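You operate a simulated robot arm through the tools that you are given. There is no shell and no other tool. Be economical: measure what you need, move in short steps, check, and stop when the job is done.

Carry out the task below with a simulated robot arm. There is one attempt and no reset: what you move stays moved.

JOB
File both waiting job cards under their days and switch those to FULL.

The check looks at the end state, three seconds after you hand in, the way a careful person would. Anything else that was tipped, shoved, dropped, spilled or broken makes it a failure.

ROBOT AND FRAMES
A 7-joint arm with a two-finger parallel gripper, fixed in place. Base frame: the origin is at the foot of the arm, x ahead of it, y to its left, z up. Readings come in mm, degrees, newtons and seconds.
With the tool pointing down near the work surface it reaches from about 240 to 620 mm from the base axis. Its first joint turns from -66.0 to 66.0 degrees. Payload 2.6 kg.
Tool frame: the origin (TCP) lies between the finger pads and is the grasp point; the fingertips stand 30 mm ahead of it; z points along the fingers, y is the line along which they close. Largest opening 94 mm; finger width 28, thickness 10; the body of the gripper, 50 by 96 mm, starts 55 mm behind the TCP.
Orientation is told as [roll, pitch, yaw] about the base's x, y, z axes, in that order, counted from this pose: with the fingers straight down and closing along the base's y, the tool's x points along the base's -x, its y along +y and its z along -z.

CONTROLS
- The arm moves only by the tool drive_tool. Its argument "increments" is a list of rows, each an object of numbers (a shift or turn left out is 0, a gripper value left out holds the last): "hand": the gripper command, from -1 (fully open) to 1 (shut), values between in proportion; "x", "y", "z": the shift along the base's x, y, z in mm; "ax", "ay", "az": the turn, a rotation vector about the base's x, y, z in degrees. In form: [{"hand": .., "x": .., "y": .., "z": .., "ax": .., "ay": .., "az": ..}, ...]. A call has 1 to 12 rows; each row is the pose to reach, as a shift and turn from the pose commanded when the call began. A row lasts 0.2 s, in which the tool goes at most 50 mm and 8.6 degrees; a call with a longer step from one row to the next is refused whole, and so is a gripper value outside its range. Where a pose cannot be reached the arm comes as near as it can. A force on the tool above 90 N (or 10 N above the force at the start of the call, whichever is more), or a blocked arm, ends the call early, and 0.2 s more pass. Each finger travels about 72 mm/s and halts on what it meets, pressing with about 21 N; the grip force reading is that of the motor and also rises with nothing between the fingers. The clock runs only during rows and for 0.2 s after the last one: add rows that repeat a pose to give the fingers time. The reply holds the time, the measured pose of the TCP, the force on the tool along the base axes, the opening and the grip force, in the units named above and with some noise.
- Cameras (640 x 400 px; columns grow to the right, rows downward): "scene" is fixed at [46.7, 447, 562.7]; the picture's right is [-0.63, -0.78, 0.00], its down [-0.45, 0.37, -0.81] and it looks along [0.63, -0.51, -0.58] (base axes); focal length 330 px, centre (320, 200). "wrist" rides on the gripper at [76, 14, -103] in the tool frame; the picture's right is [-0.18, 0.98, 0.00], its down [-0.75, -0.14, -0.64] and it looks along [-0.63, -0.12, 0.77] (tool axes); focal length 243 px, centre (320, 200). There is no depth. A picture from a camera that has moved, and an enlarged one, comes with that camera's place and axes in the base frame and with its lens.
- camera(camera): a new picture of that camera. No time passes.
- close_up(camera, box): a new picture of the part [left, top, right, bottom] of that camera's present view, enlarged. No time passes.
- hand_in(): hands the job in; it is judged then, once.

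Go step by step. Nothing tells you positions but the pictures and the camera data: compare them with the known pose of the tool, close in by small moves and look again before you grip or let go. The budget is 120 turns and 68 pictures, counting those below and the enlarged ones. Unless the task says otherwise, let go and move clear before handing in, and close with one line.

The tools are called by a JSON object that holds its "fn" and its "kwargs". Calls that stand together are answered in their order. drive_tool: Moves the arm, as the interface text tells. Its arguments: {"type":"object","properties":{"increments":{"type":"array"}},"required":["increments"]} The other tools are called the same way: camera (camera) takes a picture; close_up (camera, box) takes an enlarged picture of a part of a camera's view; hand_in () hands the job in.

At the start:

```text
clock: 0.0
position: [353.6, 239.3, 325.4]
orientation: [0.0, 0.0, 0.0]
ft_force: [-0.3, 0.7, 0.3]
grip_width: 94.1
grip_force: 0.0
```

scene: 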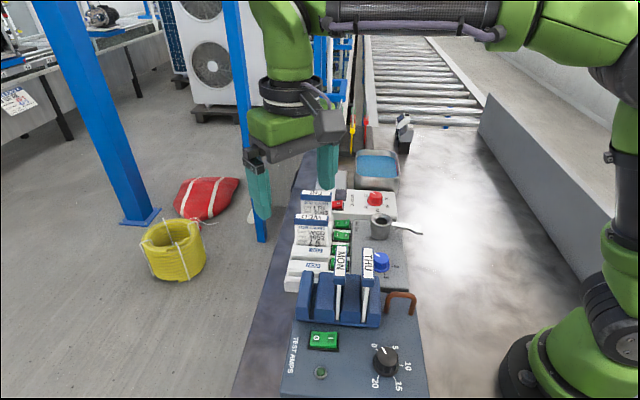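
wrist: 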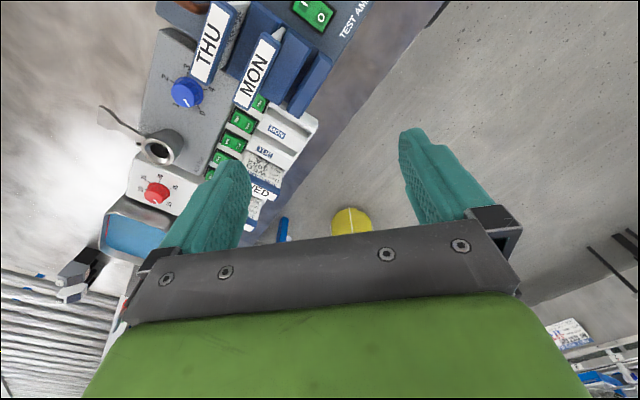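

I see a holder with two cards (MON, THU) and a rack with day slots and green switches. I'll look closer first.

{"fn": "close_up", "kwargs": {"camera": "scene", "box": [270, 160, 430, 260]}}

{"fn": "close_up", "kwargs": {"camera": "scene", "box": [270, 230, 430, 330]}}

{"fn": "close_up", "kwargs": {"camera": "wrist", "box": [140, 0, 340, 125]}}

{"fn": "close_up", "kwargs": {"camera": "wrist", "box": [160, 80, 340, 240]}}

```text
4.00 times, centred on (350, 210) of scene
camera zoom: at [46.7, 447.0, 562.7], right [-0.63, -0.78, 0.0], down [-0.45, 0.37, -0.81], along [0.63, -0.51, -0.58], focal length 1322 px, centre (200, 160)
```

zoom: 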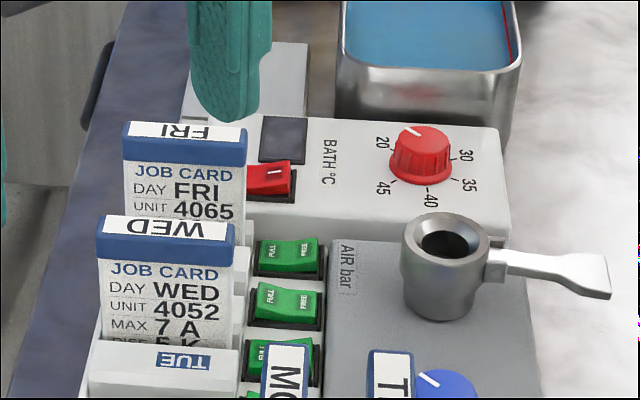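

```text
4.00 times, centred on (350, 280) of scene
camera zoom: at [46.7, 447.0, 562.7], right [-0.63, -0.78, 0.0], down [-0.45, 0.37, -0.81], along [0.63, -0.51, -0.58], focal length 1322 px, centre (200, -120)
```

zoom: 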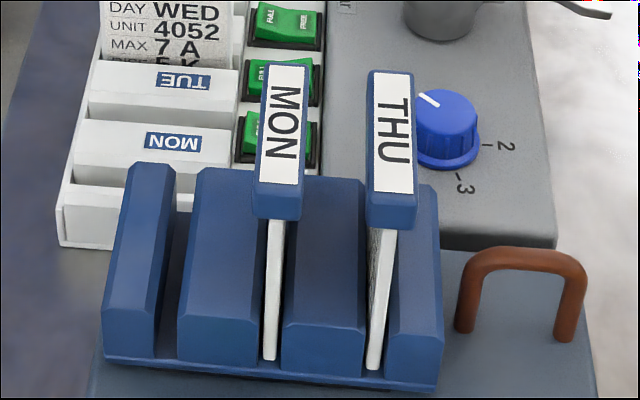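

```text
3.20 times, centred on (240, 62) of wrist
camera zoom: at [278.1, 253.4, 427.8], right [0.18, 0.98, 0.0], down [0.75, -0.14, 0.64], along [0.63, -0.12, -0.77], focal length 776 px, centre (576, 640)
```

zoom: 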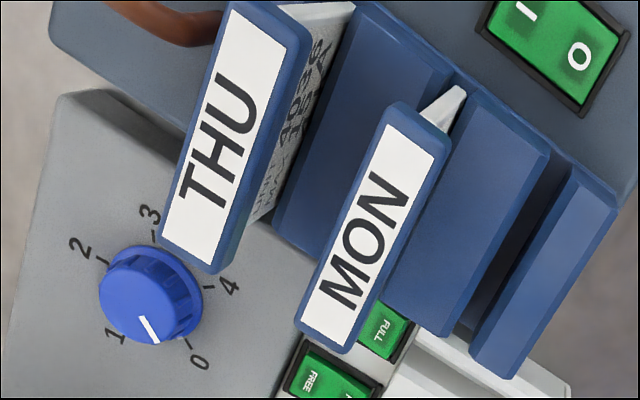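

```text
2.50 times, centred on (250, 160) of wrist
camera zoom: at [278.1, 253.4, 427.8], right [0.18, 0.98, 0.0], down [0.75, -0.14, 0.64], along [0.63, -0.12, -0.77], focal length 606 px, centre (495, 300)
```

zoom: 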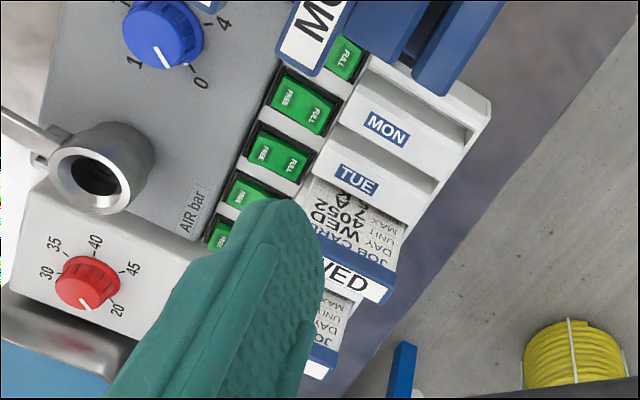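

Cards stand in the blue holder near (325,178) and (292,148), with tabs at z≈165. The rack is around (423,158), with slots at right angles to the holder's. I'm moving for a better view of the rack.

{"fn": "drive_tool", "kwargs": {"increments": [{"x": 40, "y": -15, "z": 20}, {"x": 80, "y": -30, "z": 40}, {"x": 110, "y": -50, "z": 60}, {"x": 110, "y": -60, "z": 60}]}}

{"fn": "close_up", "kwargs": {"camera": "wrist", "box": [190, 0, 390, 125]}}

{"fn": "camera", "kwargs": {"camera": "wrist"}}

{"fn": "close_up", "kwargs": {"camera": "scene", "box": [270, 160, 430, 260]}}

```text
clock: 1.0
position: [465.7, 179.8, 385.1]
orientation: [0.0, 0.0, 0.1]
ft_force: [0.6, -0.1, -0.6]
grip_width: 93.8
grip_force: 0.1
```

```text
3.20 times, centred on (290, 62) of wrist
camera zoom: at [389.4, 194.8, 487.3], right [0.18, 0.98, 0.0], down [0.75, -0.14, 0.64], along [0.63, -0.12, -0.77], focal length 776 px, centre (416, 640)
```

zoom: 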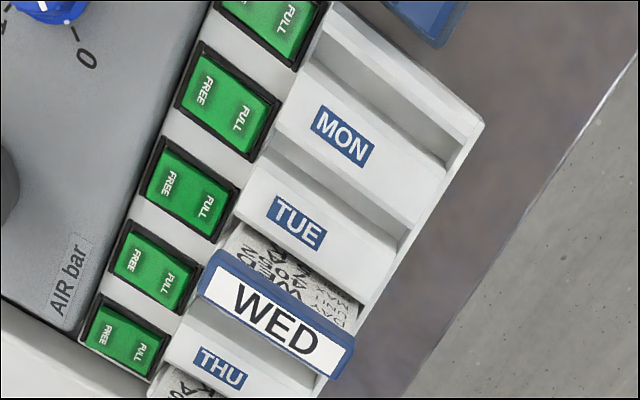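

```text
60 pictures are left
camera wrist: at [389.4, 194.8, 487.3], right [0.18, 0.98, 0.0], down [0.75, -0.14, 0.64], along [0.63, -0.12, -0.77], focal length 243 px, centre (320, 200)
```

wrist: 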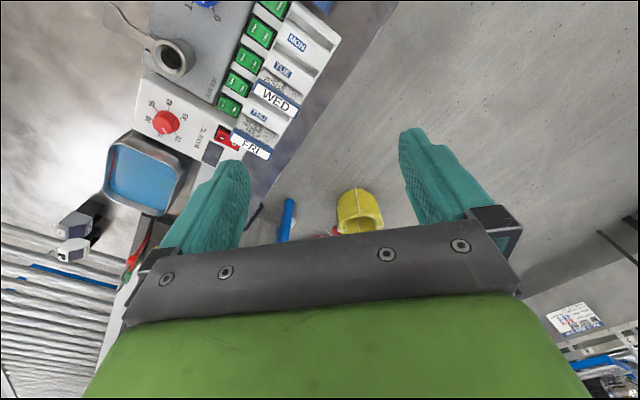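

```text
4.00 times, centred on (350, 210) of scene
camera zoom: at [46.7, 447.0, 562.7], right [-0.63, -0.78, 0.0], down [-0.45, 0.37, -0.81], along [0.63, -0.51, -0.58], focal length 1322 px, centre (200, 160)
```

zoom: 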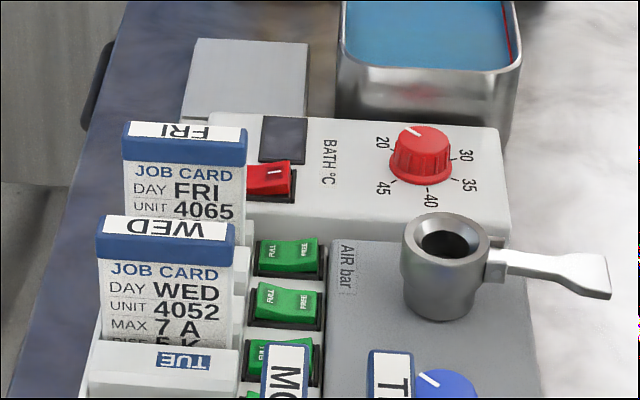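

Rack order from near: MON, TUE, WED, THU, FRI, each slot just before its label, with five rockers in the same order. I'll zoom in on rocker states and the slots.

{"fn": "close_up", "kwargs": {"camera": "scene", "box": [325, 215, 357, 235]}}

{"fn": "close_up", "kwargs": {"camera": "scene", "box": [325, 235, 357, 275]}}

{"fn": "close_up", "kwargs": {"camera": "wrist", "box": [210, 0, 290, 50]}}

{"fn": "close_up", "kwargs": {"camera": "wrist", "box": [210, 65, 320, 160]}}

```text
16.00 times, centred on (341, 225) of scene
camera zoom: at [46.7, 447.0, 562.7], right [-0.63, -0.78, 0.0], down [-0.45, 0.37, -0.81], along [0.63, -0.51, -0.58], focal length 5286 px, centre (-16, -200)
```

zoom: 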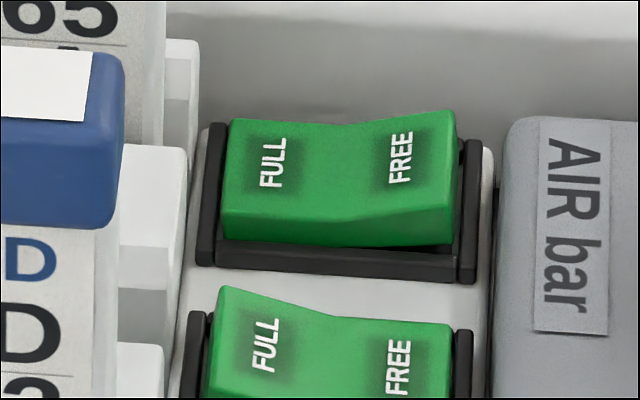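

```text
10.00 times, centred on (341, 255) of scene
camera zoom: at [46.7, 447.0, 562.7], right [-0.63, -0.78, 0.0], down [-0.45, 0.37, -0.81], along [0.63, -0.51, -0.58], focal length 3304 px, centre (110, -350)
```

zoom: 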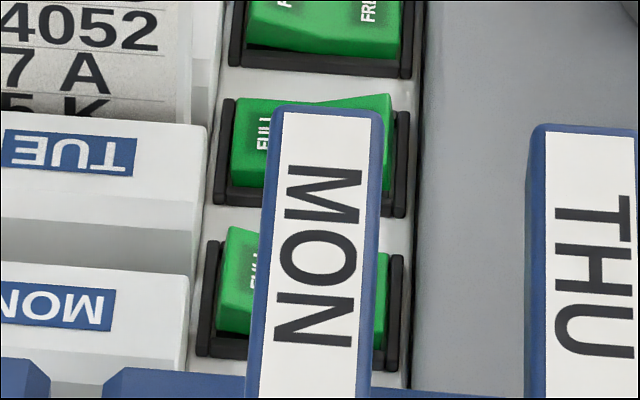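

```text
8.00 times, centred on (250, 25) of wrist
camera zoom: at [389.4, 194.8, 487.3], right [0.18, 0.98, 0.0], down [0.75, -0.14, 0.64], along [0.63, -0.12, -0.77], focal length 1941 px, centre (880, 1600)
```

zoom: 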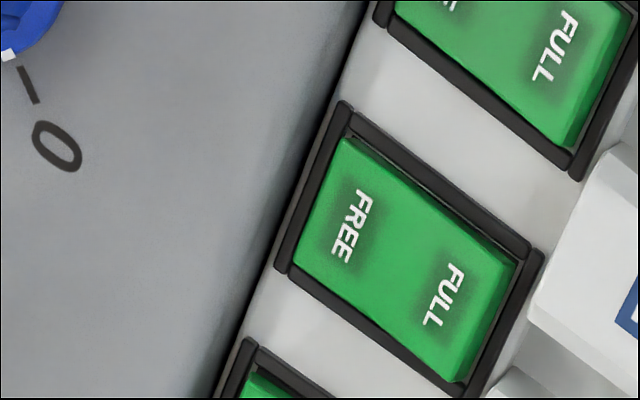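

```text
4.21 times, centred on (265, 112) of wrist
camera zoom: at [389.4, 194.8, 487.3], right [0.18, 0.98, 0.0], down [0.75, -0.14, 0.64], along [0.63, -0.12, -0.77], focal length 1022 px, centre (552, 568)
```

zoom: 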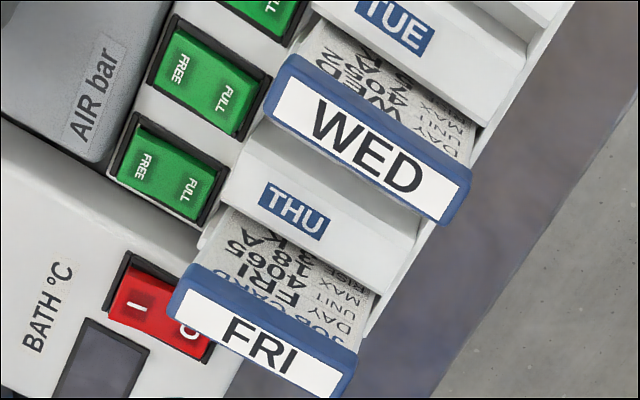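

Rockers: FRI and WED are on FULL. THU is on FREE, MON is still hidden. I'll go above the MON card at yaw 48 so the fingers straddle the tab's ends.

{"fn": "drive_tool", "kwargs": {"increments": [{"x": -23, "z": -22, "az": 8}, {"x": -46, "z": -44, "az": 16}, {"x": -70, "z": -66, "az": 24}, {"x": -94, "z": -90, "az": 32}, {"x": -117, "z": -114, "az": 40}, {"x": -141, "y": -2, "z": -135, "az": 48}, {"x": -141, "y": -2, "z": -135, "az": 48}]}}

{"fn": "camera", "kwargs": {"camera": "wrist"}}

{"fn": "camera", "kwargs": {"camera": "scene"}}

```text
clock: 2.6
position: [322.6, 175.5, 250.1]
orientation: [0.0, -0.1, 48.2]
ft_force: [-0.7, -0.5, -0.9]
grip_width: 93.9
grip_force: 0.0
```

```text
54 pictures are left
camera wrist: at [262.2, 128.8, 353.0], right [-0.61, 0.79, 0.0], down [0.61, 0.47, 0.64], along [0.51, 0.39, -0.77], focal length 243 px, centre (320, 200)
```

wrist: 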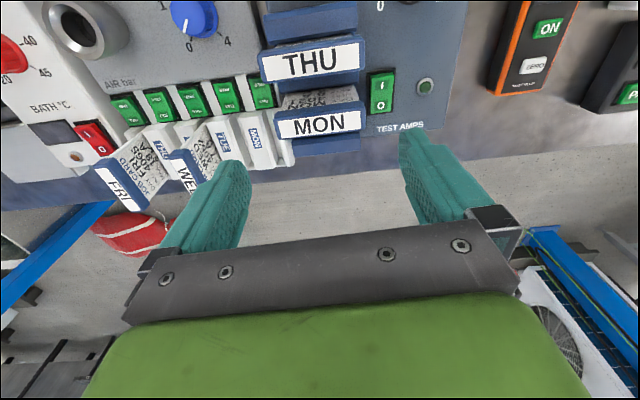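

```text
53 pictures are left
```

scene: 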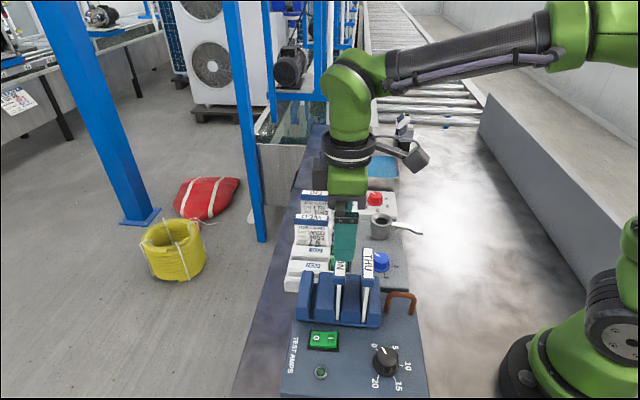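

{"fn": "close_up", "kwargs": {"camera": "wrist", "box": [240, 70, 400, 170]}}

{"fn": "close_up", "kwargs": {"camera": "scene", "box": [300, 225, 400, 325]}}

```text
4.00 times, centred on (320, 120) of wrist
camera zoom: at [262.2, 128.8, 353.0], right [-0.61, 0.79, 0.0], down [0.61, 0.47, 0.64], along [0.51, 0.39, -0.77], focal length 970 px, centre (320, 520)
```

zoom: 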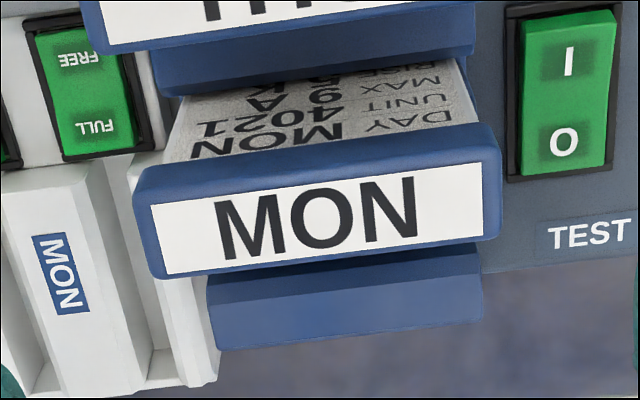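

```text
4.00 times, centred on (350, 275) of scene
camera zoom: at [46.6, 447.0, 562.7], right [-0.63, -0.78, 0.0], down [-0.45, 0.37, -0.81], along [0.63, -0.51, -0.58], focal length 1322 px, centre (200, -100)
```

zoom: 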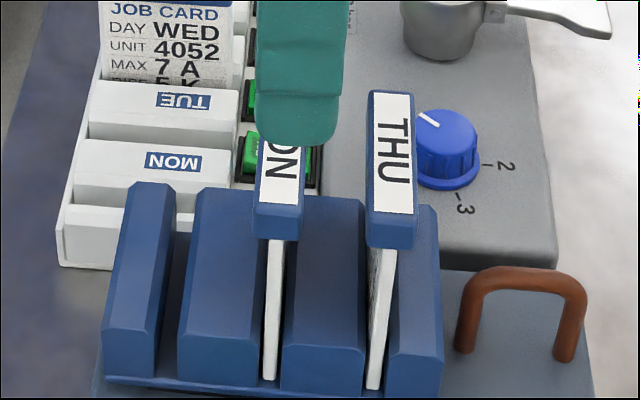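

MON tab top is at about (325,178,162), direction 135°, about 73 mm long. I'll align and come down to just above it.

{"fn": "drive_tool", "kwargs": {"increments": [{"x": 2.3, "y": 1.8, "z": -20, "az": -3}, {"x": 2.3, "y": 1.8, "z": -45, "az": -3}, {"x": 2.3, "y": 1.8, "z": -45, "az": -3}]}}

{"fn": "camera", "kwargs": {"camera": "wrist"}}

```text
clock: 3.4
position: [324.1, 177.9, 206.7]
orientation: [0.0, 0.0, 45.1]
ft_force: [-0.1, -0.2, 0.2]
grip_width: 93.7
grip_force: 0.0
```

```text
50 pictures are left
camera wrist: at [261.1, 134.2, 309.4], right [-0.56, 0.83, 0.0], down [0.63, 0.43, 0.64], along [0.53, 0.36, -0.77], focal length 243 px, centre (320, 200)
```

wrist: 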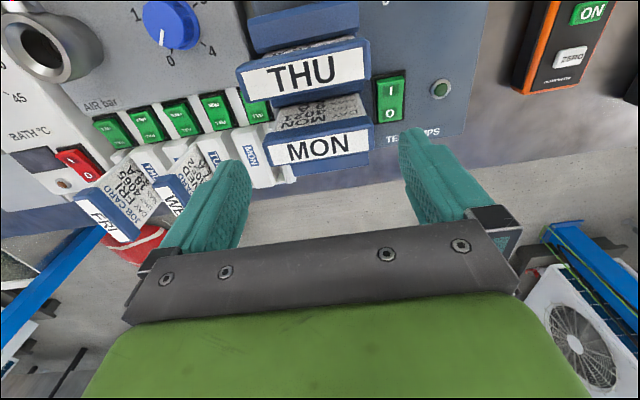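

Aligned. Descending to grip height and closing.

{"fn": "drive_tool", "kwargs": {"increments": [{"z": -25}, {"z": -46}, {"z": -46}, {"z": -46, "hand": 0.0}, {"z": -46, "hand": 1}, {"z": -46, "hand": 1}, {"z": -46, "hand": 1}]}}

{"fn": "camera", "kwargs": {"camera": "wrist"}}

```text
clock: 5.0
position: [324.6, 179.1, 160.6]
orientation: [-0.1, 0.0, 45.0]
ft_force: [-0.1, -0.1, -0.7]
grip_width: 77.5
grip_force: 21.0
```

```text
49 pictures are left
camera wrist: at [260.0, 134.9, 262.9], right [-0.56, 0.83, 0.0], down [0.63, 0.43, 0.64], along [0.53, 0.36, -0.77], focal length 243 px, centre (320, 200)
```

wrist: 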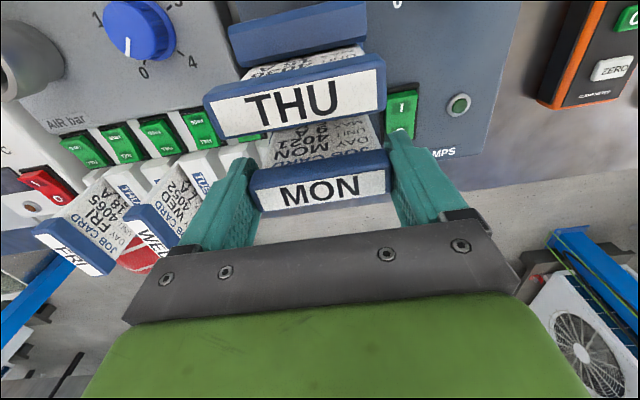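

Gripped MON (width 77.5). Lifting it straight out, then viewing the rack.

{"fn": "drive_tool", "kwargs": {"increments": [{"z": 15, "hand": 1}, {"z": 50}, {"z": 95}, {"z": 140}, {"z": 180}, {"z": 180}]}}

{"fn": "camera", "kwargs": {"camera": "scene"}}

{"fn": "camera", "kwargs": {"camera": "wrist"}}

```text
clock: 6.4
position: [325.4, 178.0, 341.9]
orientation: [-0.1, 0.0, 45.0]
ft_force: [-0.4, 0.7, -0.3]
grip_width: 78.0
grip_force: 20.7
```

```text
48 pictures are left
```

scene: 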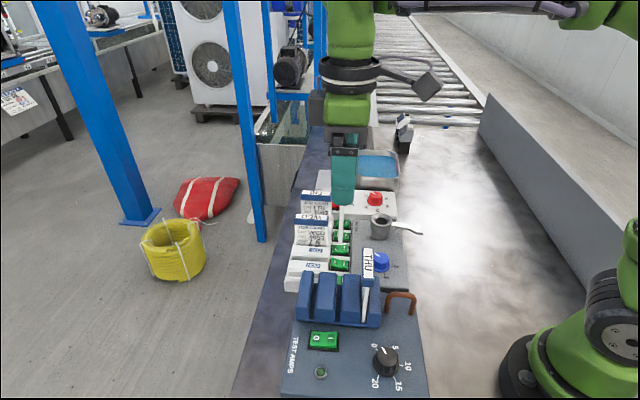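

```text
47 pictures are left
camera wrist: at [262.4, 134.2, 444.5], right [-0.57, 0.82, 0.0], down [0.63, 0.43, 0.64], along [0.53, 0.36, -0.77], focal length 243 px, centre (320, 200)
```

wrist: 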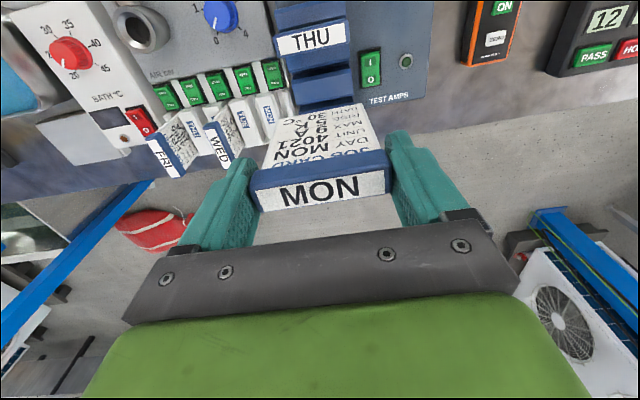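

{"fn": "close_up", "kwargs": {"camera": "wrist", "box": [240, 90, 400, 220]}}

{"fn": "close_up", "kwargs": {"camera": "wrist", "box": [140, 50, 300, 180]}}

{"fn": "close_up", "kwargs": {"camera": "scene", "box": [280, 180, 380, 300]}}

```text
3.08 times, centred on (320, 155) of wrist
camera zoom: at [262.4, 134.2, 444.5], right [-0.57, 0.82, 0.0], down [0.63, 0.43, 0.64], along [0.53, 0.36, -0.77], focal length 746 px, centre (320, 338)
```

zoom: 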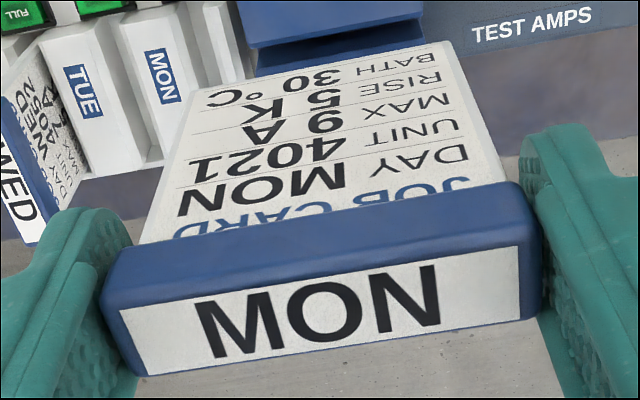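

```text
3.08 times, centred on (220, 115) of wrist
camera zoom: at [262.4, 134.2, 444.5], right [-0.57, 0.82, 0.0], down [0.63, 0.43, 0.64], along [0.53, 0.36, -0.77], focal length 746 px, centre (628, 462)
```

zoom: 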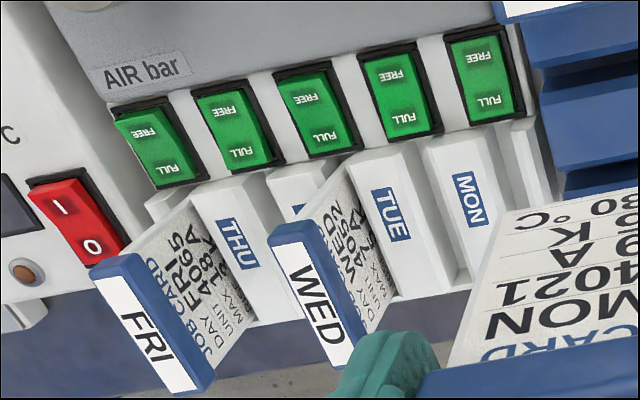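

```text
3.33 times, centred on (330, 240) of scene
camera zoom: at [46.7, 447.0, 562.7], right [-0.63, -0.78, 0.0], down [-0.45, 0.37, -0.81], along [0.63, -0.51, -0.58], focal length 1101 px, centre (287, 67)
```

zoom: 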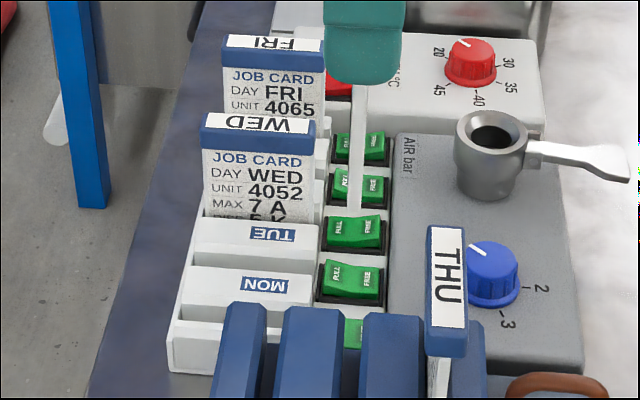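

Card hangs straight: its bottom is about 112 mm below TCP. Rack slot direction computes to 45° with 44–45 mm pitch: MON slot ≈ (428,168), THU ≈ (522,75). I'll turn the card by −90° over the MON slot.

{"fn": "drive_tool", "kwargs": {"increments": [{"x": 10, "y": 0, "az": -8.2}, {"x": 20, "y": 0, "az": -16.4}, {"x": 30, "y": 0, "az": -24.6}, {"x": 40, "y": 0, "az": -32.8}, {"x": 50, "y": 0, "az": -41}, {"x": 60, "y": 0, "az": -49.2}, {"x": 70, "y": 0, "az": -57.4}, {"x": 80, "y": -3, "az": -65.6}, {"x": 90, "y": -6, "az": -73.8}, {"x": 102, "y": -10, "az": -82}, {"x": 102, "y": -10, "az": -90}, {"x": 102, "y": -10, "az": -90}]}}

{"fn": "drive_tool", "kwargs": {"increments": [{"z": -40}, {"z": -80}, {"z": -110}, {"z": -130}, {"z": -130}]}}

{"fn": "camera", "kwargs": {"camera": "wrist"}}

{"fn": "close_up", "kwargs": {"camera": "scene", "box": [270, 170, 400, 300]}}

```text
clock: 9.0
position: [425.5, 168.9, 338.6]
orientation: [0.0, 0.0, -45.0]
ft_force: [0.5, 0.5, 0.3]
grip_width: 78.0
grip_force: 20.7
```

```text
clock: 10.2
position: [427.4, 169.5, 207.7]
orientation: [0.0, 0.0, -45.0]
ft_force: [-0.4, 0.0, -0.2]
grip_width: 78.0
grip_force: 21.2
```

```text
43 pictures are left
camera wrist: at [384.2, 233.6, 311.0], right [0.83, 0.56, 0.0], down [0.43, -0.63, 0.64], along [0.36, -0.53, -0.77], focal length 243 px, centre (320, 200)
```

wrist: 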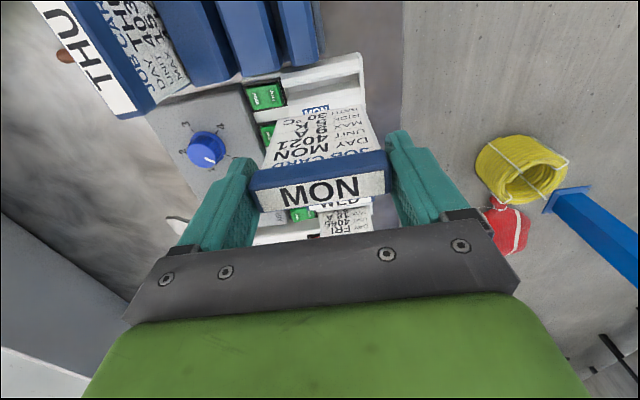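

```text
3.08 times, centred on (335, 235) of scene
camera zoom: at [46.7, 447.0, 562.7], right [-0.63, -0.78, 0.0], down [-0.45, 0.37, -0.81], along [0.63, -0.51, -0.58], focal length 1016 px, centre (274, 92)
```

zoom: 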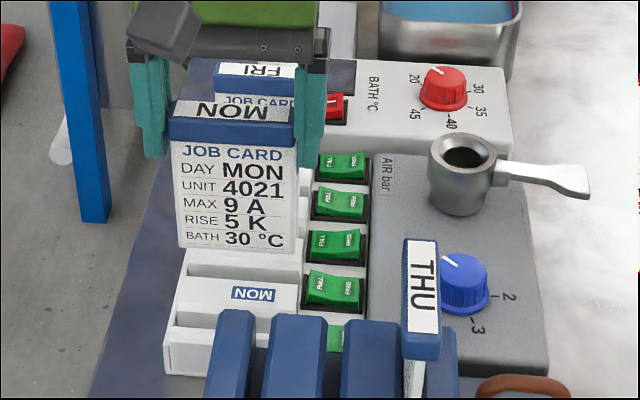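

{"fn": "close_up", "kwargs": {"camera": "wrist", "box": [230, 40, 390, 140]}}

```text
4.00 times, centred on (310, 90) of wrist
camera zoom: at [384.2, 233.6, 311.0], right [0.83, 0.56, 0.0], down [0.43, -0.63, 0.64], along [0.36, -0.53, -0.77], focal length 970 px, centre (360, 640)
```

zoom: 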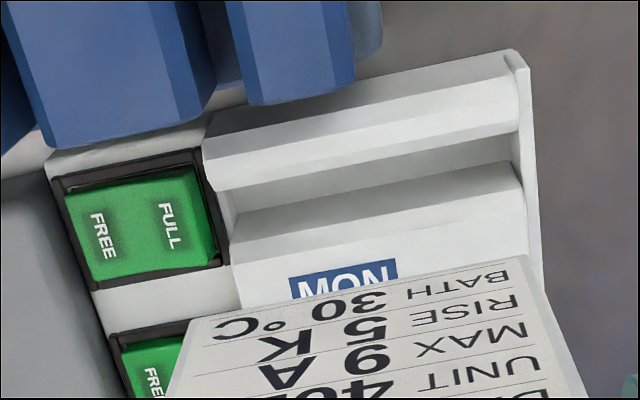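

{"fn": "drive_tool", "kwargs": {"increments": [{"x": -1.4, "y": 7, "z": -15}, {"x": -1.4, "y": 7, "z": -33}, {"x": -1.4, "y": 7, "z": -33}]}}

{"fn": "close_up", "kwargs": {"camera": "wrist", "box": [230, 60, 390, 160]}}

{"fn": "close_up", "kwargs": {"camera": "scene", "box": [280, 210, 360, 290]}}

```text
clock: 11.0
position: [425.3, 176.5, 176.0]
orientation: [0.0, 0.0, -45.0]
ft_force: [-0.6, 0.5, 0.4]
grip_width: 78.2
grip_force: 20.8
```

```text
4.00 times, centred on (310, 110) of wrist
camera zoom: at [382.6, 240.3, 278.0], right [0.83, 0.56, 0.0], down [0.43, -0.63, 0.64], along [0.36, -0.53, -0.77], focal length 970 px, centre (360, 560)
```

zoom: 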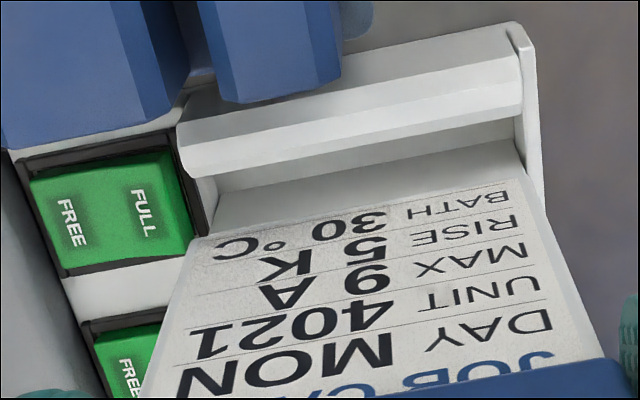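

```text
5.00 times, centred on (320, 250) of scene
camera zoom: at [46.7, 447.0, 562.7], right [-0.63, -0.78, 0.0], down [-0.45, 0.37, -0.81], along [0.63, -0.51, -0.58], focal length 1652 px, centre (320, -50)
```

zoom: 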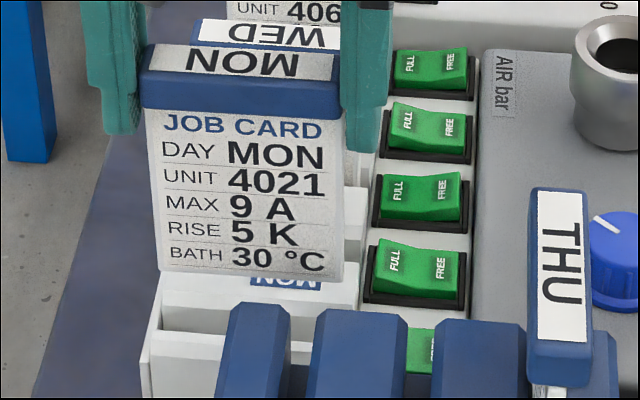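

{"fn": "close_up", "kwargs": {"camera": "scene", "box": [292, 255, 340, 295]}}

{"fn": "close_up", "kwargs": {"camera": "wrist", "box": [270, 60, 370, 125]}}

```text
10.00 times, centred on (316, 275) of scene
camera zoom: at [46.7, 447.0, 562.7], right [-0.63, -0.78, 0.0], down [-0.45, 0.37, -0.81], along [0.63, -0.51, -0.58], focal length 3304 px, centre (360, -550)
```

zoom: 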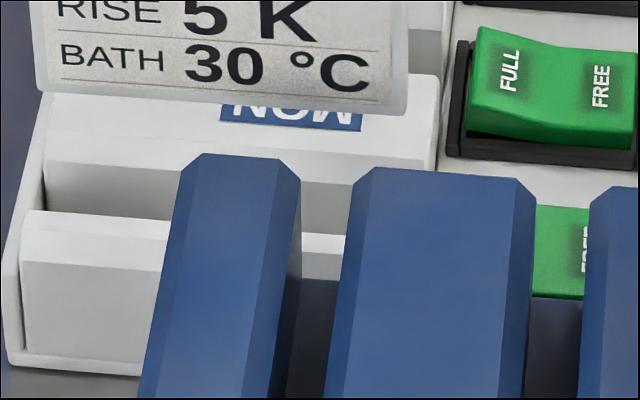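

```text
6.15 times, centred on (320, 92) of wrist
camera zoom: at [382.6, 240.3, 278.0], right [0.83, 0.56, 0.0], down [0.43, -0.63, 0.64], along [0.36, -0.53, -0.77], focal length 1493 px, centre (320, 862)
```

zoom: 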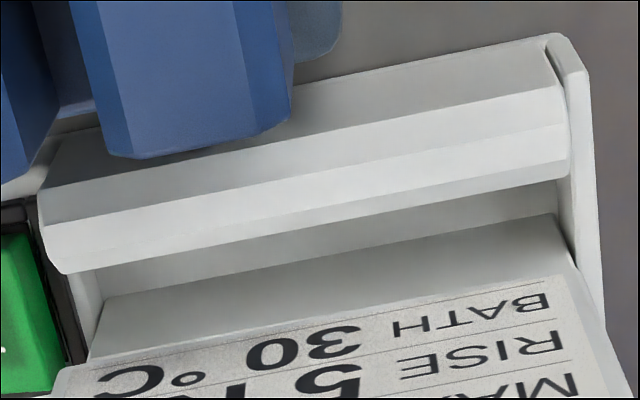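

{"fn": "drive_tool", "kwargs": {"increments": [{"x": -3.5, "y": 3.5, "z": 0}, {"x": -3.5, "y": 3.5, "z": -8}, {"x": -3.5, "y": 3.5, "z": -8}]}}

{"fn": "close_up", "kwargs": {"camera": "scene", "box": [292, 255, 340, 295]}}

{"fn": "close_up", "kwargs": {"camera": "wrist", "box": [260, 70, 380, 145]}}

```text
clock: 11.8
position: [422.8, 180.3, 167.2]
orientation: [0.1, -0.1, -45.0]
ft_force: [0.1, -0.9, 0.1]
grip_width: 78.1
grip_force: 21.1
```

```text
10.00 times, centred on (316, 275) of scene
camera zoom: at [46.7, 447.0, 562.7], right [-0.63, -0.78, 0.0], down [-0.45, 0.37, -0.81], along [0.63, -0.51, -0.58], focal length 3304 px, centre (360, -550)
```

zoom: 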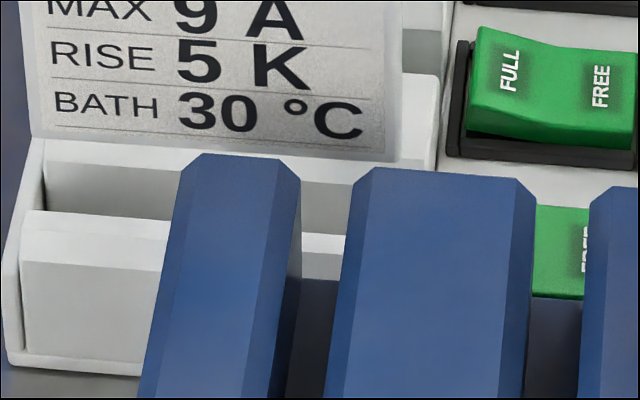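

```text
5.33 times, centred on (320, 108) of wrist
camera zoom: at [379.2, 244.6, 270.2], right [0.83, 0.56, 0.0], down [0.43, -0.63, 0.64], along [0.36, -0.53, -0.77], focal length 1294 px, centre (320, 693)
```

zoom: 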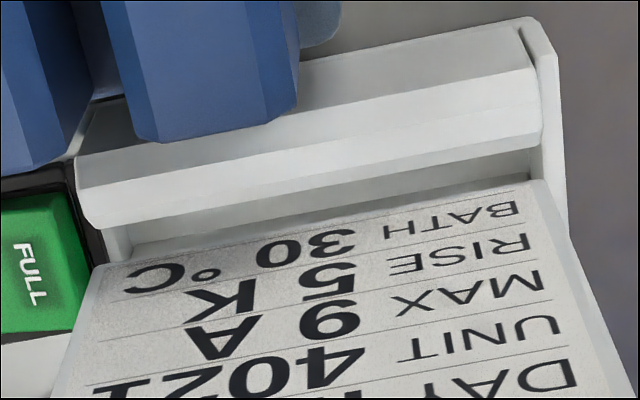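

{"fn": "close_up", "kwargs": {"camera": "wrist", "box": [268, 98, 300, 128]}}

{"fn": "close_up", "kwargs": {"camera": "wrist", "box": [340, 70, 376, 120]}}

```text
13.33 times, centred on (284, 113) of wrist
camera zoom: at [379.2, 244.6, 270.2], right [0.83, 0.56, 0.0], down [0.43, -0.63, 0.64], along [0.36, -0.53, -0.77], focal length 3235 px, centre (800, 1360)
```

zoom: 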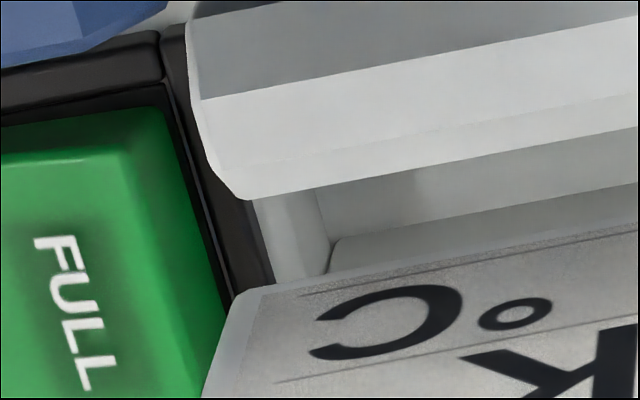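

```text
8.00 times, centred on (358, 95) of wrist
camera zoom: at [379.2, 244.6, 270.2], right [0.83, 0.56, 0.0], down [0.43, -0.63, 0.64], along [0.36, -0.53, -0.77], focal length 1941 px, centre (16, 1040)
```

zoom: 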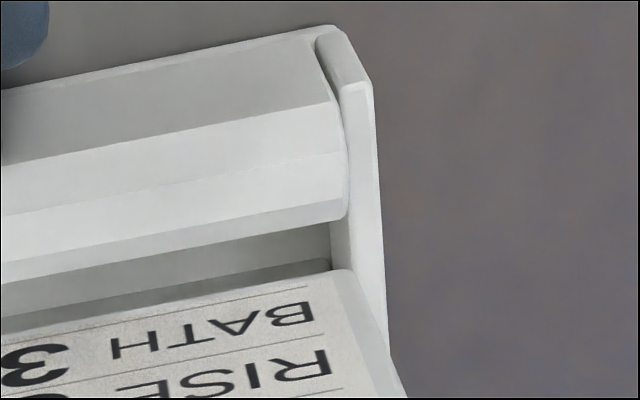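

{"fn": "drive_tool", "kwargs": {"increments": [{"x": -2.5, "y": 1.5}, {"x": -2.5, "y": 1.5, "z": -5}, {"x": -2.5, "y": 1.5, "z": -10}, {"x": -2.5, "y": 1.5, "z": -10}]}}

{"fn": "close_up", "kwargs": {"camera": "scene", "box": [292, 255, 340, 295]}}

{"fn": "close_up", "kwargs": {"camera": "wrist", "box": [260, 70, 380, 145]}}

```text
clock: 12.8
position: [420.2, 179.7, 158.1]
orientation: [0.0, 0.0, -45.0]
ft_force: [-0.2, -0.4, -0.2]
grip_width: 77.9
grip_force: 21.3
```

```text
10.00 times, centred on (316, 275) of scene
camera zoom: at [46.7, 447.0, 562.7], right [-0.63, -0.78, 0.0], down [-0.45, 0.37, -0.81], along [0.63, -0.51, -0.58], focal length 3304 px, centre (360, -550)
```

zoom: 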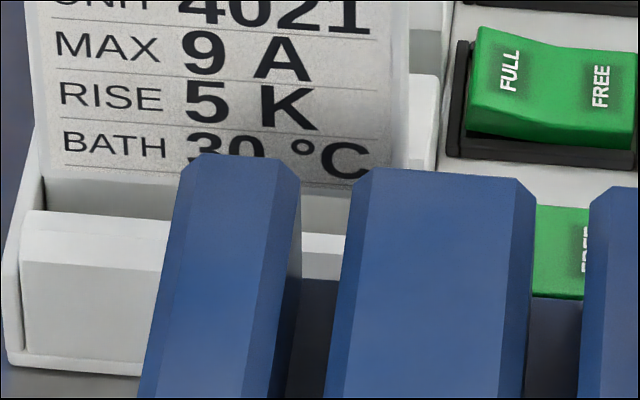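

```text
5.33 times, centred on (320, 108) of wrist
camera zoom: at [377.3, 244.5, 260.4], right [0.83, 0.56, 0.0], down [0.43, -0.63, 0.64], along [0.36, -0.53, -0.77], focal length 1294 px, centre (320, 693)
```

zoom: 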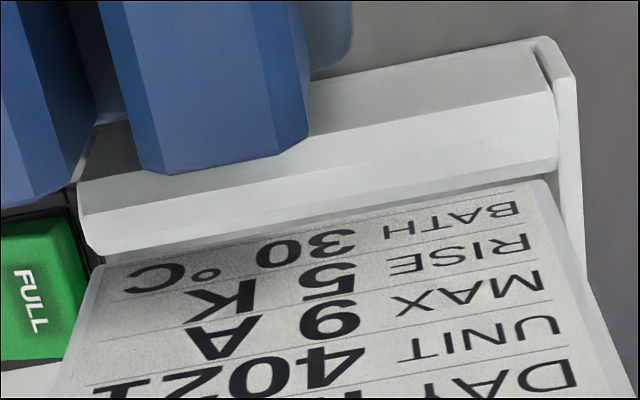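

{"fn": "close_up", "kwargs": {"camera": "scene", "box": [290, 260, 310, 280]}}

{"fn": "close_up", "kwargs": {"camera": "wrist", "box": [342, 75, 374, 125]}}

```text
16.00 times, centred on (300, 270) of scene
camera zoom: at [46.7, 447.0, 562.7], right [-0.63, -0.78, 0.0], down [-0.45, 0.37, -0.81], along [0.63, -0.51, -0.58], focal length 5286 px, centre (640, -920)
```

zoom: 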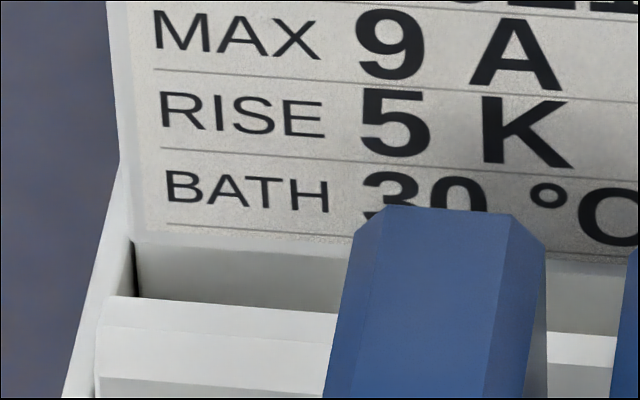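

```text
8.00 times, centred on (358, 100) of wrist
camera zoom: at [377.3, 244.5, 260.4], right [0.83, 0.56, 0.0], down [0.43, -0.63, 0.64], along [0.36, -0.53, -0.77], focal length 1941 px, centre (16, 1000)
```

zoom: 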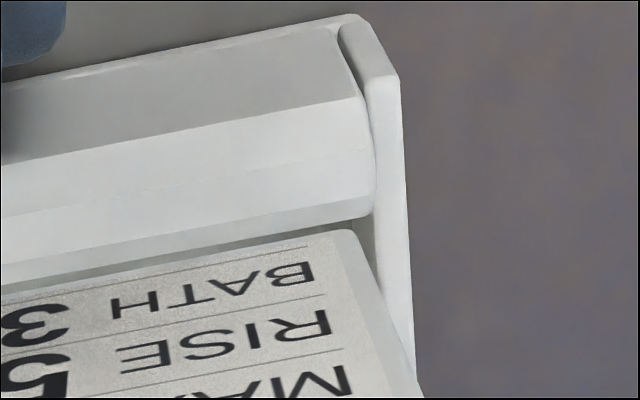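

{"fn": "drive_tool", "kwargs": {"increments": [{"x": -0.5, "y": -0.5, "z": 0}, {"x": -0.5, "y": -0.5, "z": -3}, {"x": -0.5, "y": -0.5, "z": -7}, {"x": -0.5, "y": -0.5, "z": -7}]}}

{"fn": "close_up", "kwargs": {"camera": "scene", "box": [292, 255, 340, 295]}}

{"fn": "close_up", "kwargs": {"camera": "wrist", "box": [260, 70, 380, 145]}}

```text
clock: 13.8
position: [420.0, 179.3, 151.9]
orientation: [0.0, 0.0, -44.9]
ft_force: [-0.9, -0.6, -0.7]
grip_width: 77.9
grip_force: 21.2
```

```text
10.00 times, centred on (316, 275) of scene
camera zoom: at [46.7, 447.0, 562.7], right [-0.63, -0.78, 0.0], down [-0.45, 0.37, -0.81], along [0.63, -0.51, -0.58], focal length 3304 px, centre (360, -550)
```

zoom: 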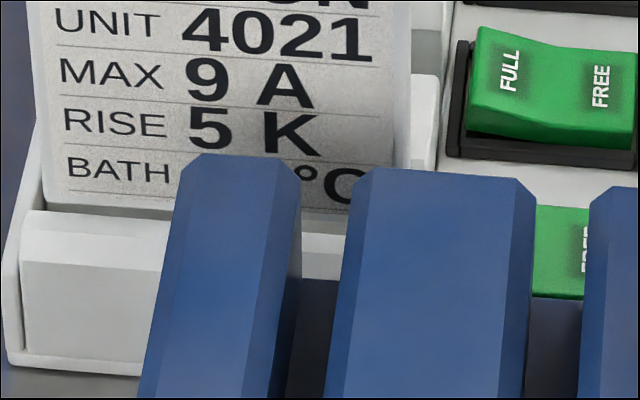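

```text
5.33 times, centred on (320, 108) of wrist
camera zoom: at [376.8, 244.3, 253.1], right [0.83, 0.56, 0.0], down [0.43, -0.63, 0.64], along [0.36, -0.53, -0.77], focal length 1294 px, centre (320, 693)
```

zoom: 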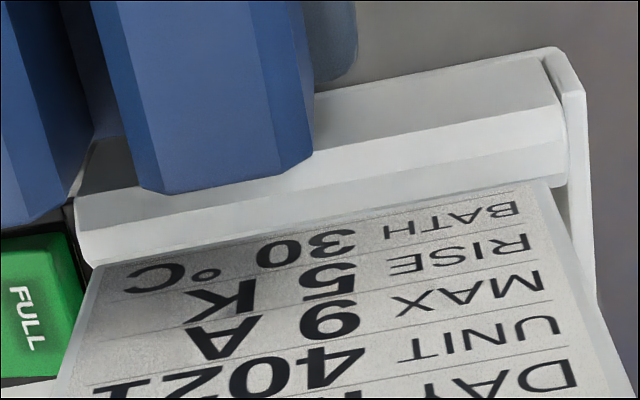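

{"fn": "drive_tool", "kwargs": {"increments": [{"x": 0.6, "y": -0.6, "z": 0}, {"x": 0.6, "y": -0.6, "z": -4}, {"x": 0.6, "y": -0.6, "z": -8}, {"x": 0.6, "y": -0.6, "z": -8}]}}

{"fn": "close_up", "kwargs": {"camera": "wrist", "box": [260, 70, 380, 145]}}

```text
clock: 14.8
position: [421.7, 179.1, 144.4]
orientation: [0.2, -0.2, -45.1]
ft_force: [1.9, -2.2, 18.6]
grip_width: 78.3
grip_force: 21.1
```

```text
5.33 times, centred on (320, 108) of wrist
camera zoom: at [377.3, 244.0, 247.0], right [0.83, 0.56, 0.0], down [0.43, -0.63, 0.64], along [0.37, -0.53, -0.77], focal length 1294 px, centre (320, 693)
```

zoom: 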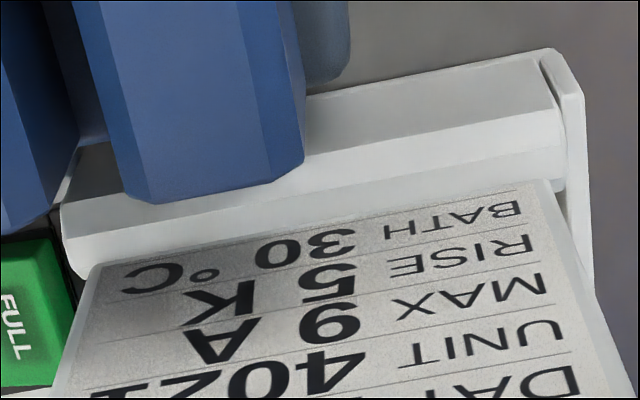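

Contact 18 N with a side push along +s, so the card is on the lip's chamfer. I'll lift slightly, shift away from the lip by 2 mm and try again.

{"fn": "drive_tool", "kwargs": {"increments": [{"z": 4}, {"x": 1.5, "y": -1.5, "z": 4}, {"x": 1.5, "y": -1.5, "z": 0}, {"x": 1.5, "y": -1.5, "z": -3}, {"x": 1.5, "y": -1.5, "z": -3}]}}

{"fn": "close_up", "kwargs": {"camera": "wrist", "box": [260, 70, 380, 145]}}

```text
clock: 16.0
position: [421.1, 177.5, 140.5]
orientation: [0.1, -0.2, -45.1]
ft_force: [3.2, -5.6, 9.3]
grip_width: 78.1
grip_force: 20.9
```

```text
5.33 times, centred on (320, 108) of wrist
camera zoom: at [379.2, 241.1, 242.8], right [0.83, 0.56, 0.0], down [0.43, -0.63, 0.64], along [0.36, -0.53, -0.77], focal length 1294 px, centre (320, 693)
```

zoom: 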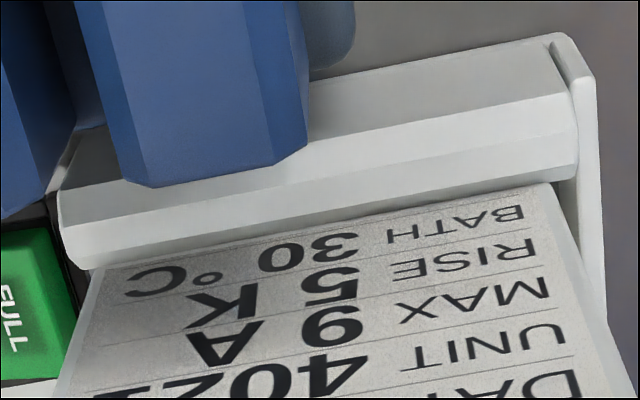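

{"fn": "drive_tool", "kwargs": {"increments": [{"z": 4}, {"x": 1.5, "y": -1.5, "z": 4}, {"x": 1.5, "y": -1.5, "z": 0}, {"x": 1.5, "y": -1.5, "z": -3}, {"x": 1.5, "y": -1.5, "z": -3}]}}

{"fn": "close_up", "kwargs": {"camera": "wrist", "box": [240, 60, 400, 200]}}

```text
clock: 17.2
position: [424.5, 175.8, 137.0]
orientation: [0.0, 0.0, -44.9]
ft_force: [0.5, -0.5, -0.3]
grip_width: 78.3
grip_force: 21.5
```

```text
2.86 times, centred on (320, 130) of wrist
camera zoom: at [380.3, 240.0, 239.3], right [0.83, 0.56, 0.0], down [0.43, -0.63, 0.64], along [0.36, -0.53, -0.77], focal length 693 px, centre (320, 400)
```

zoom: 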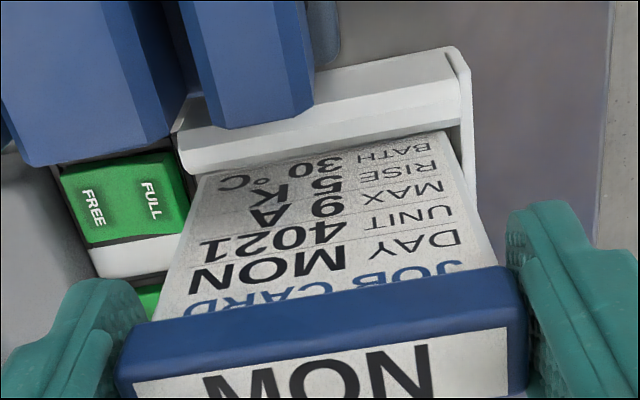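

No force now; the card is in the slot. Lowering further.

{"fn": "drive_tool", "kwargs": {"increments": [{"z": -4}, {"z": -8}, {"z": -12}, {"z": -12}]}}

{"fn": "close_up", "kwargs": {"camera": "scene", "box": [275, 190, 375, 300]}}

```text
clock: 18.2
position: [423.6, 176.3, 124.5]
orientation: [0.1, 0.0, -45.0]
ft_force: [-1.4, 0.0, 0.6]
grip_width: 78.3
grip_force: 21.2
```

```text
3.64 times, centred on (325, 245) of scene
camera zoom: at [46.7, 447.0, 562.7], right [-0.63, -0.78, 0.0], down [-0.45, 0.37, -0.81], along [0.63, -0.51, -0.58], focal length 1201 px, centre (302, 36)
```

zoom: 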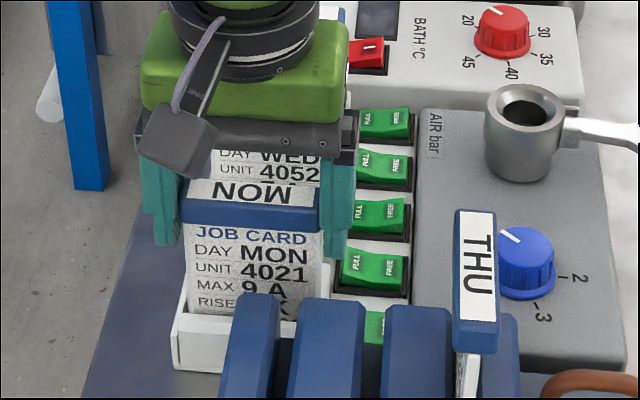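

Going nicely into the slot with the face visible like the others. Lowering until it bottoms.

{"fn": "drive_tool", "kwargs": {"increments": [{"z": -4}, {"z": -7}, {"z": -10}, {"z": -10}]}}

```text
clock: 19.2
position: [422.4, 174.9, 114.5]
orientation: [0.0, 0.0, -45.0]
ft_force: [-0.8, -0.2, 0.1]
grip_width: 78.3
grip_force: 20.8
```

{"fn": "drive_tool", "kwargs": {"increments": [{"z": -2}, {"z": -4}, {"z": -6}, {"z": -6}]}}

{"fn": "close_up", "kwargs": {"camera": "scene", "box": [275, 190, 375, 300]}}

```text
clock: 20.2
position: [423.6, 176.4, 109.7]
orientation: [0.2, 0.0, -45.0]
ft_force: [-0.7, -1.7, 14.7]
grip_width: 78.6
grip_force: 20.7
```

```text
3.64 times, centred on (325, 245) of scene
camera zoom: at [46.6, 447.0, 562.7], right [-0.63, -0.78, 0.0], down [-0.45, 0.37, -0.81], along [0.63, -0.51, -0.58], focal length 1201 px, centre (302, 36)
```

zoom: 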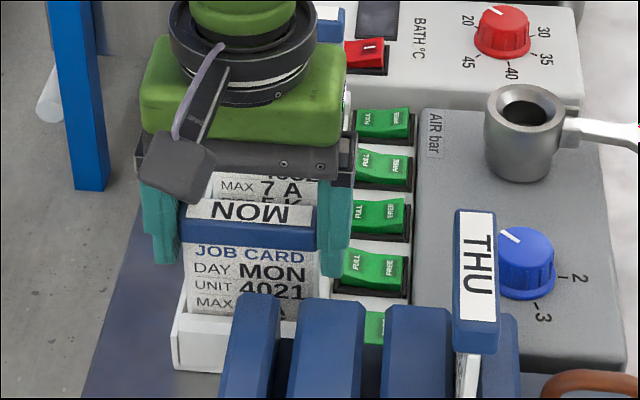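

Bottomed (14.7 N). Releasing and moving up.

{"fn": "drive_tool", "kwargs": {"increments": [{"z": 1, "hand": 1}, {"z": 1, "hand": 0.0}, {"z": 1, "hand": -1}, {"z": 1, "hand": -1}, {"z": 1, "hand": -1}, {"z": 30}, {"z": 70}, {"z": 115}, {"z": 150}, {"z": 150}]}}

{"fn": "camera", "kwargs": {"camera": "wrist"}}

{"fn": "close_up", "kwargs": {"camera": "scene", "box": [275, 190, 375, 300]}}

```text
clock: 22.4
position: [421.8, 178.0, 262.2]
orientation: [0.0, 0.1, -45.1]
ft_force: [-0.5, -0.2, -0.8]
grip_width: 94.1
grip_force: 0.1
```

```text
21 pictures are left
camera wrist: at [378.8, 241.2, 364.9], right [0.83, 0.56, 0.0], down [0.43, -0.63, 0.64], along [0.36, -0.53, -0.77], focal length 243 px, centre (320, 200)
```

wrist: 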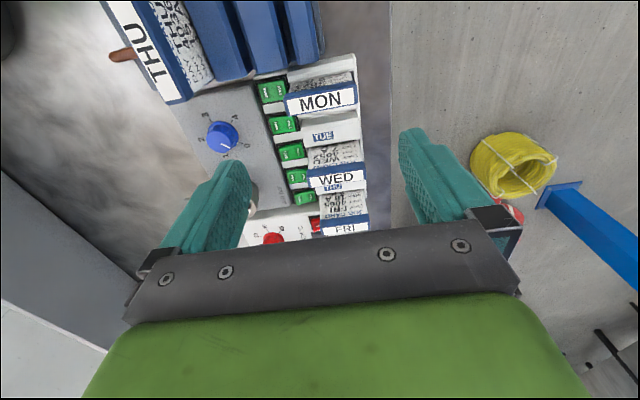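

```text
3.64 times, centred on (325, 245) of scene
camera zoom: at [46.6, 447.0, 562.7], right [-0.63, -0.78, 0.0], down [-0.45, 0.37, -0.81], along [0.63, -0.51, -0.58], focal length 1201 px, centre (302, 36)
```

zoom: 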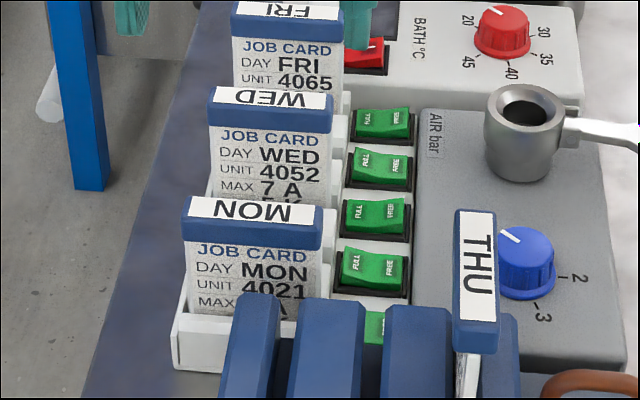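

MON is seated like its neighbours. I'll measure the rack pitch from the tabs for the THU slot.

{"fn": "close_up", "kwargs": {"camera": "wrist", "box": [240, 80, 400, 180]}}

{"fn": "close_up", "kwargs": {"camera": "wrist", "box": [280, 155, 392, 225]}}

```text
4.00 times, centred on (320, 130) of wrist
camera zoom: at [378.8, 241.2, 364.9], right [0.83, 0.56, 0.0], down [0.43, -0.63, 0.64], along [0.36, -0.53, -0.77], focal length 970 px, centre (320, 480)
```

zoom: 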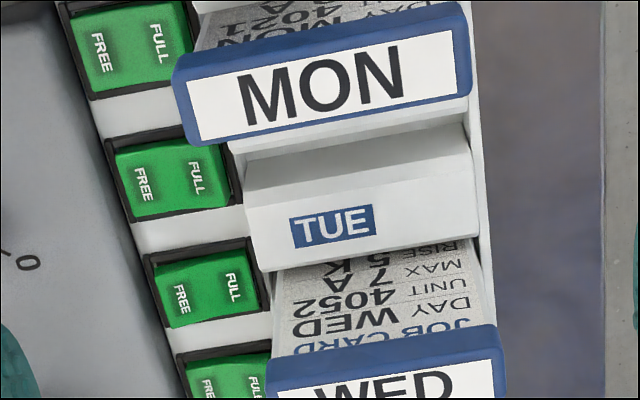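

```text
5.71 times, centred on (336, 190) of wrist
camera zoom: at [378.8, 241.2, 364.9], right [0.83, 0.56, 0.0], down [0.43, -0.63, 0.64], along [0.36, -0.53, -0.77], focal length 1386 px, centre (229, 257)
```

zoom: 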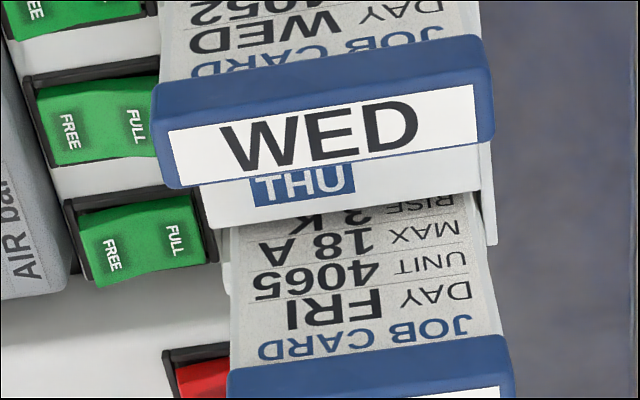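

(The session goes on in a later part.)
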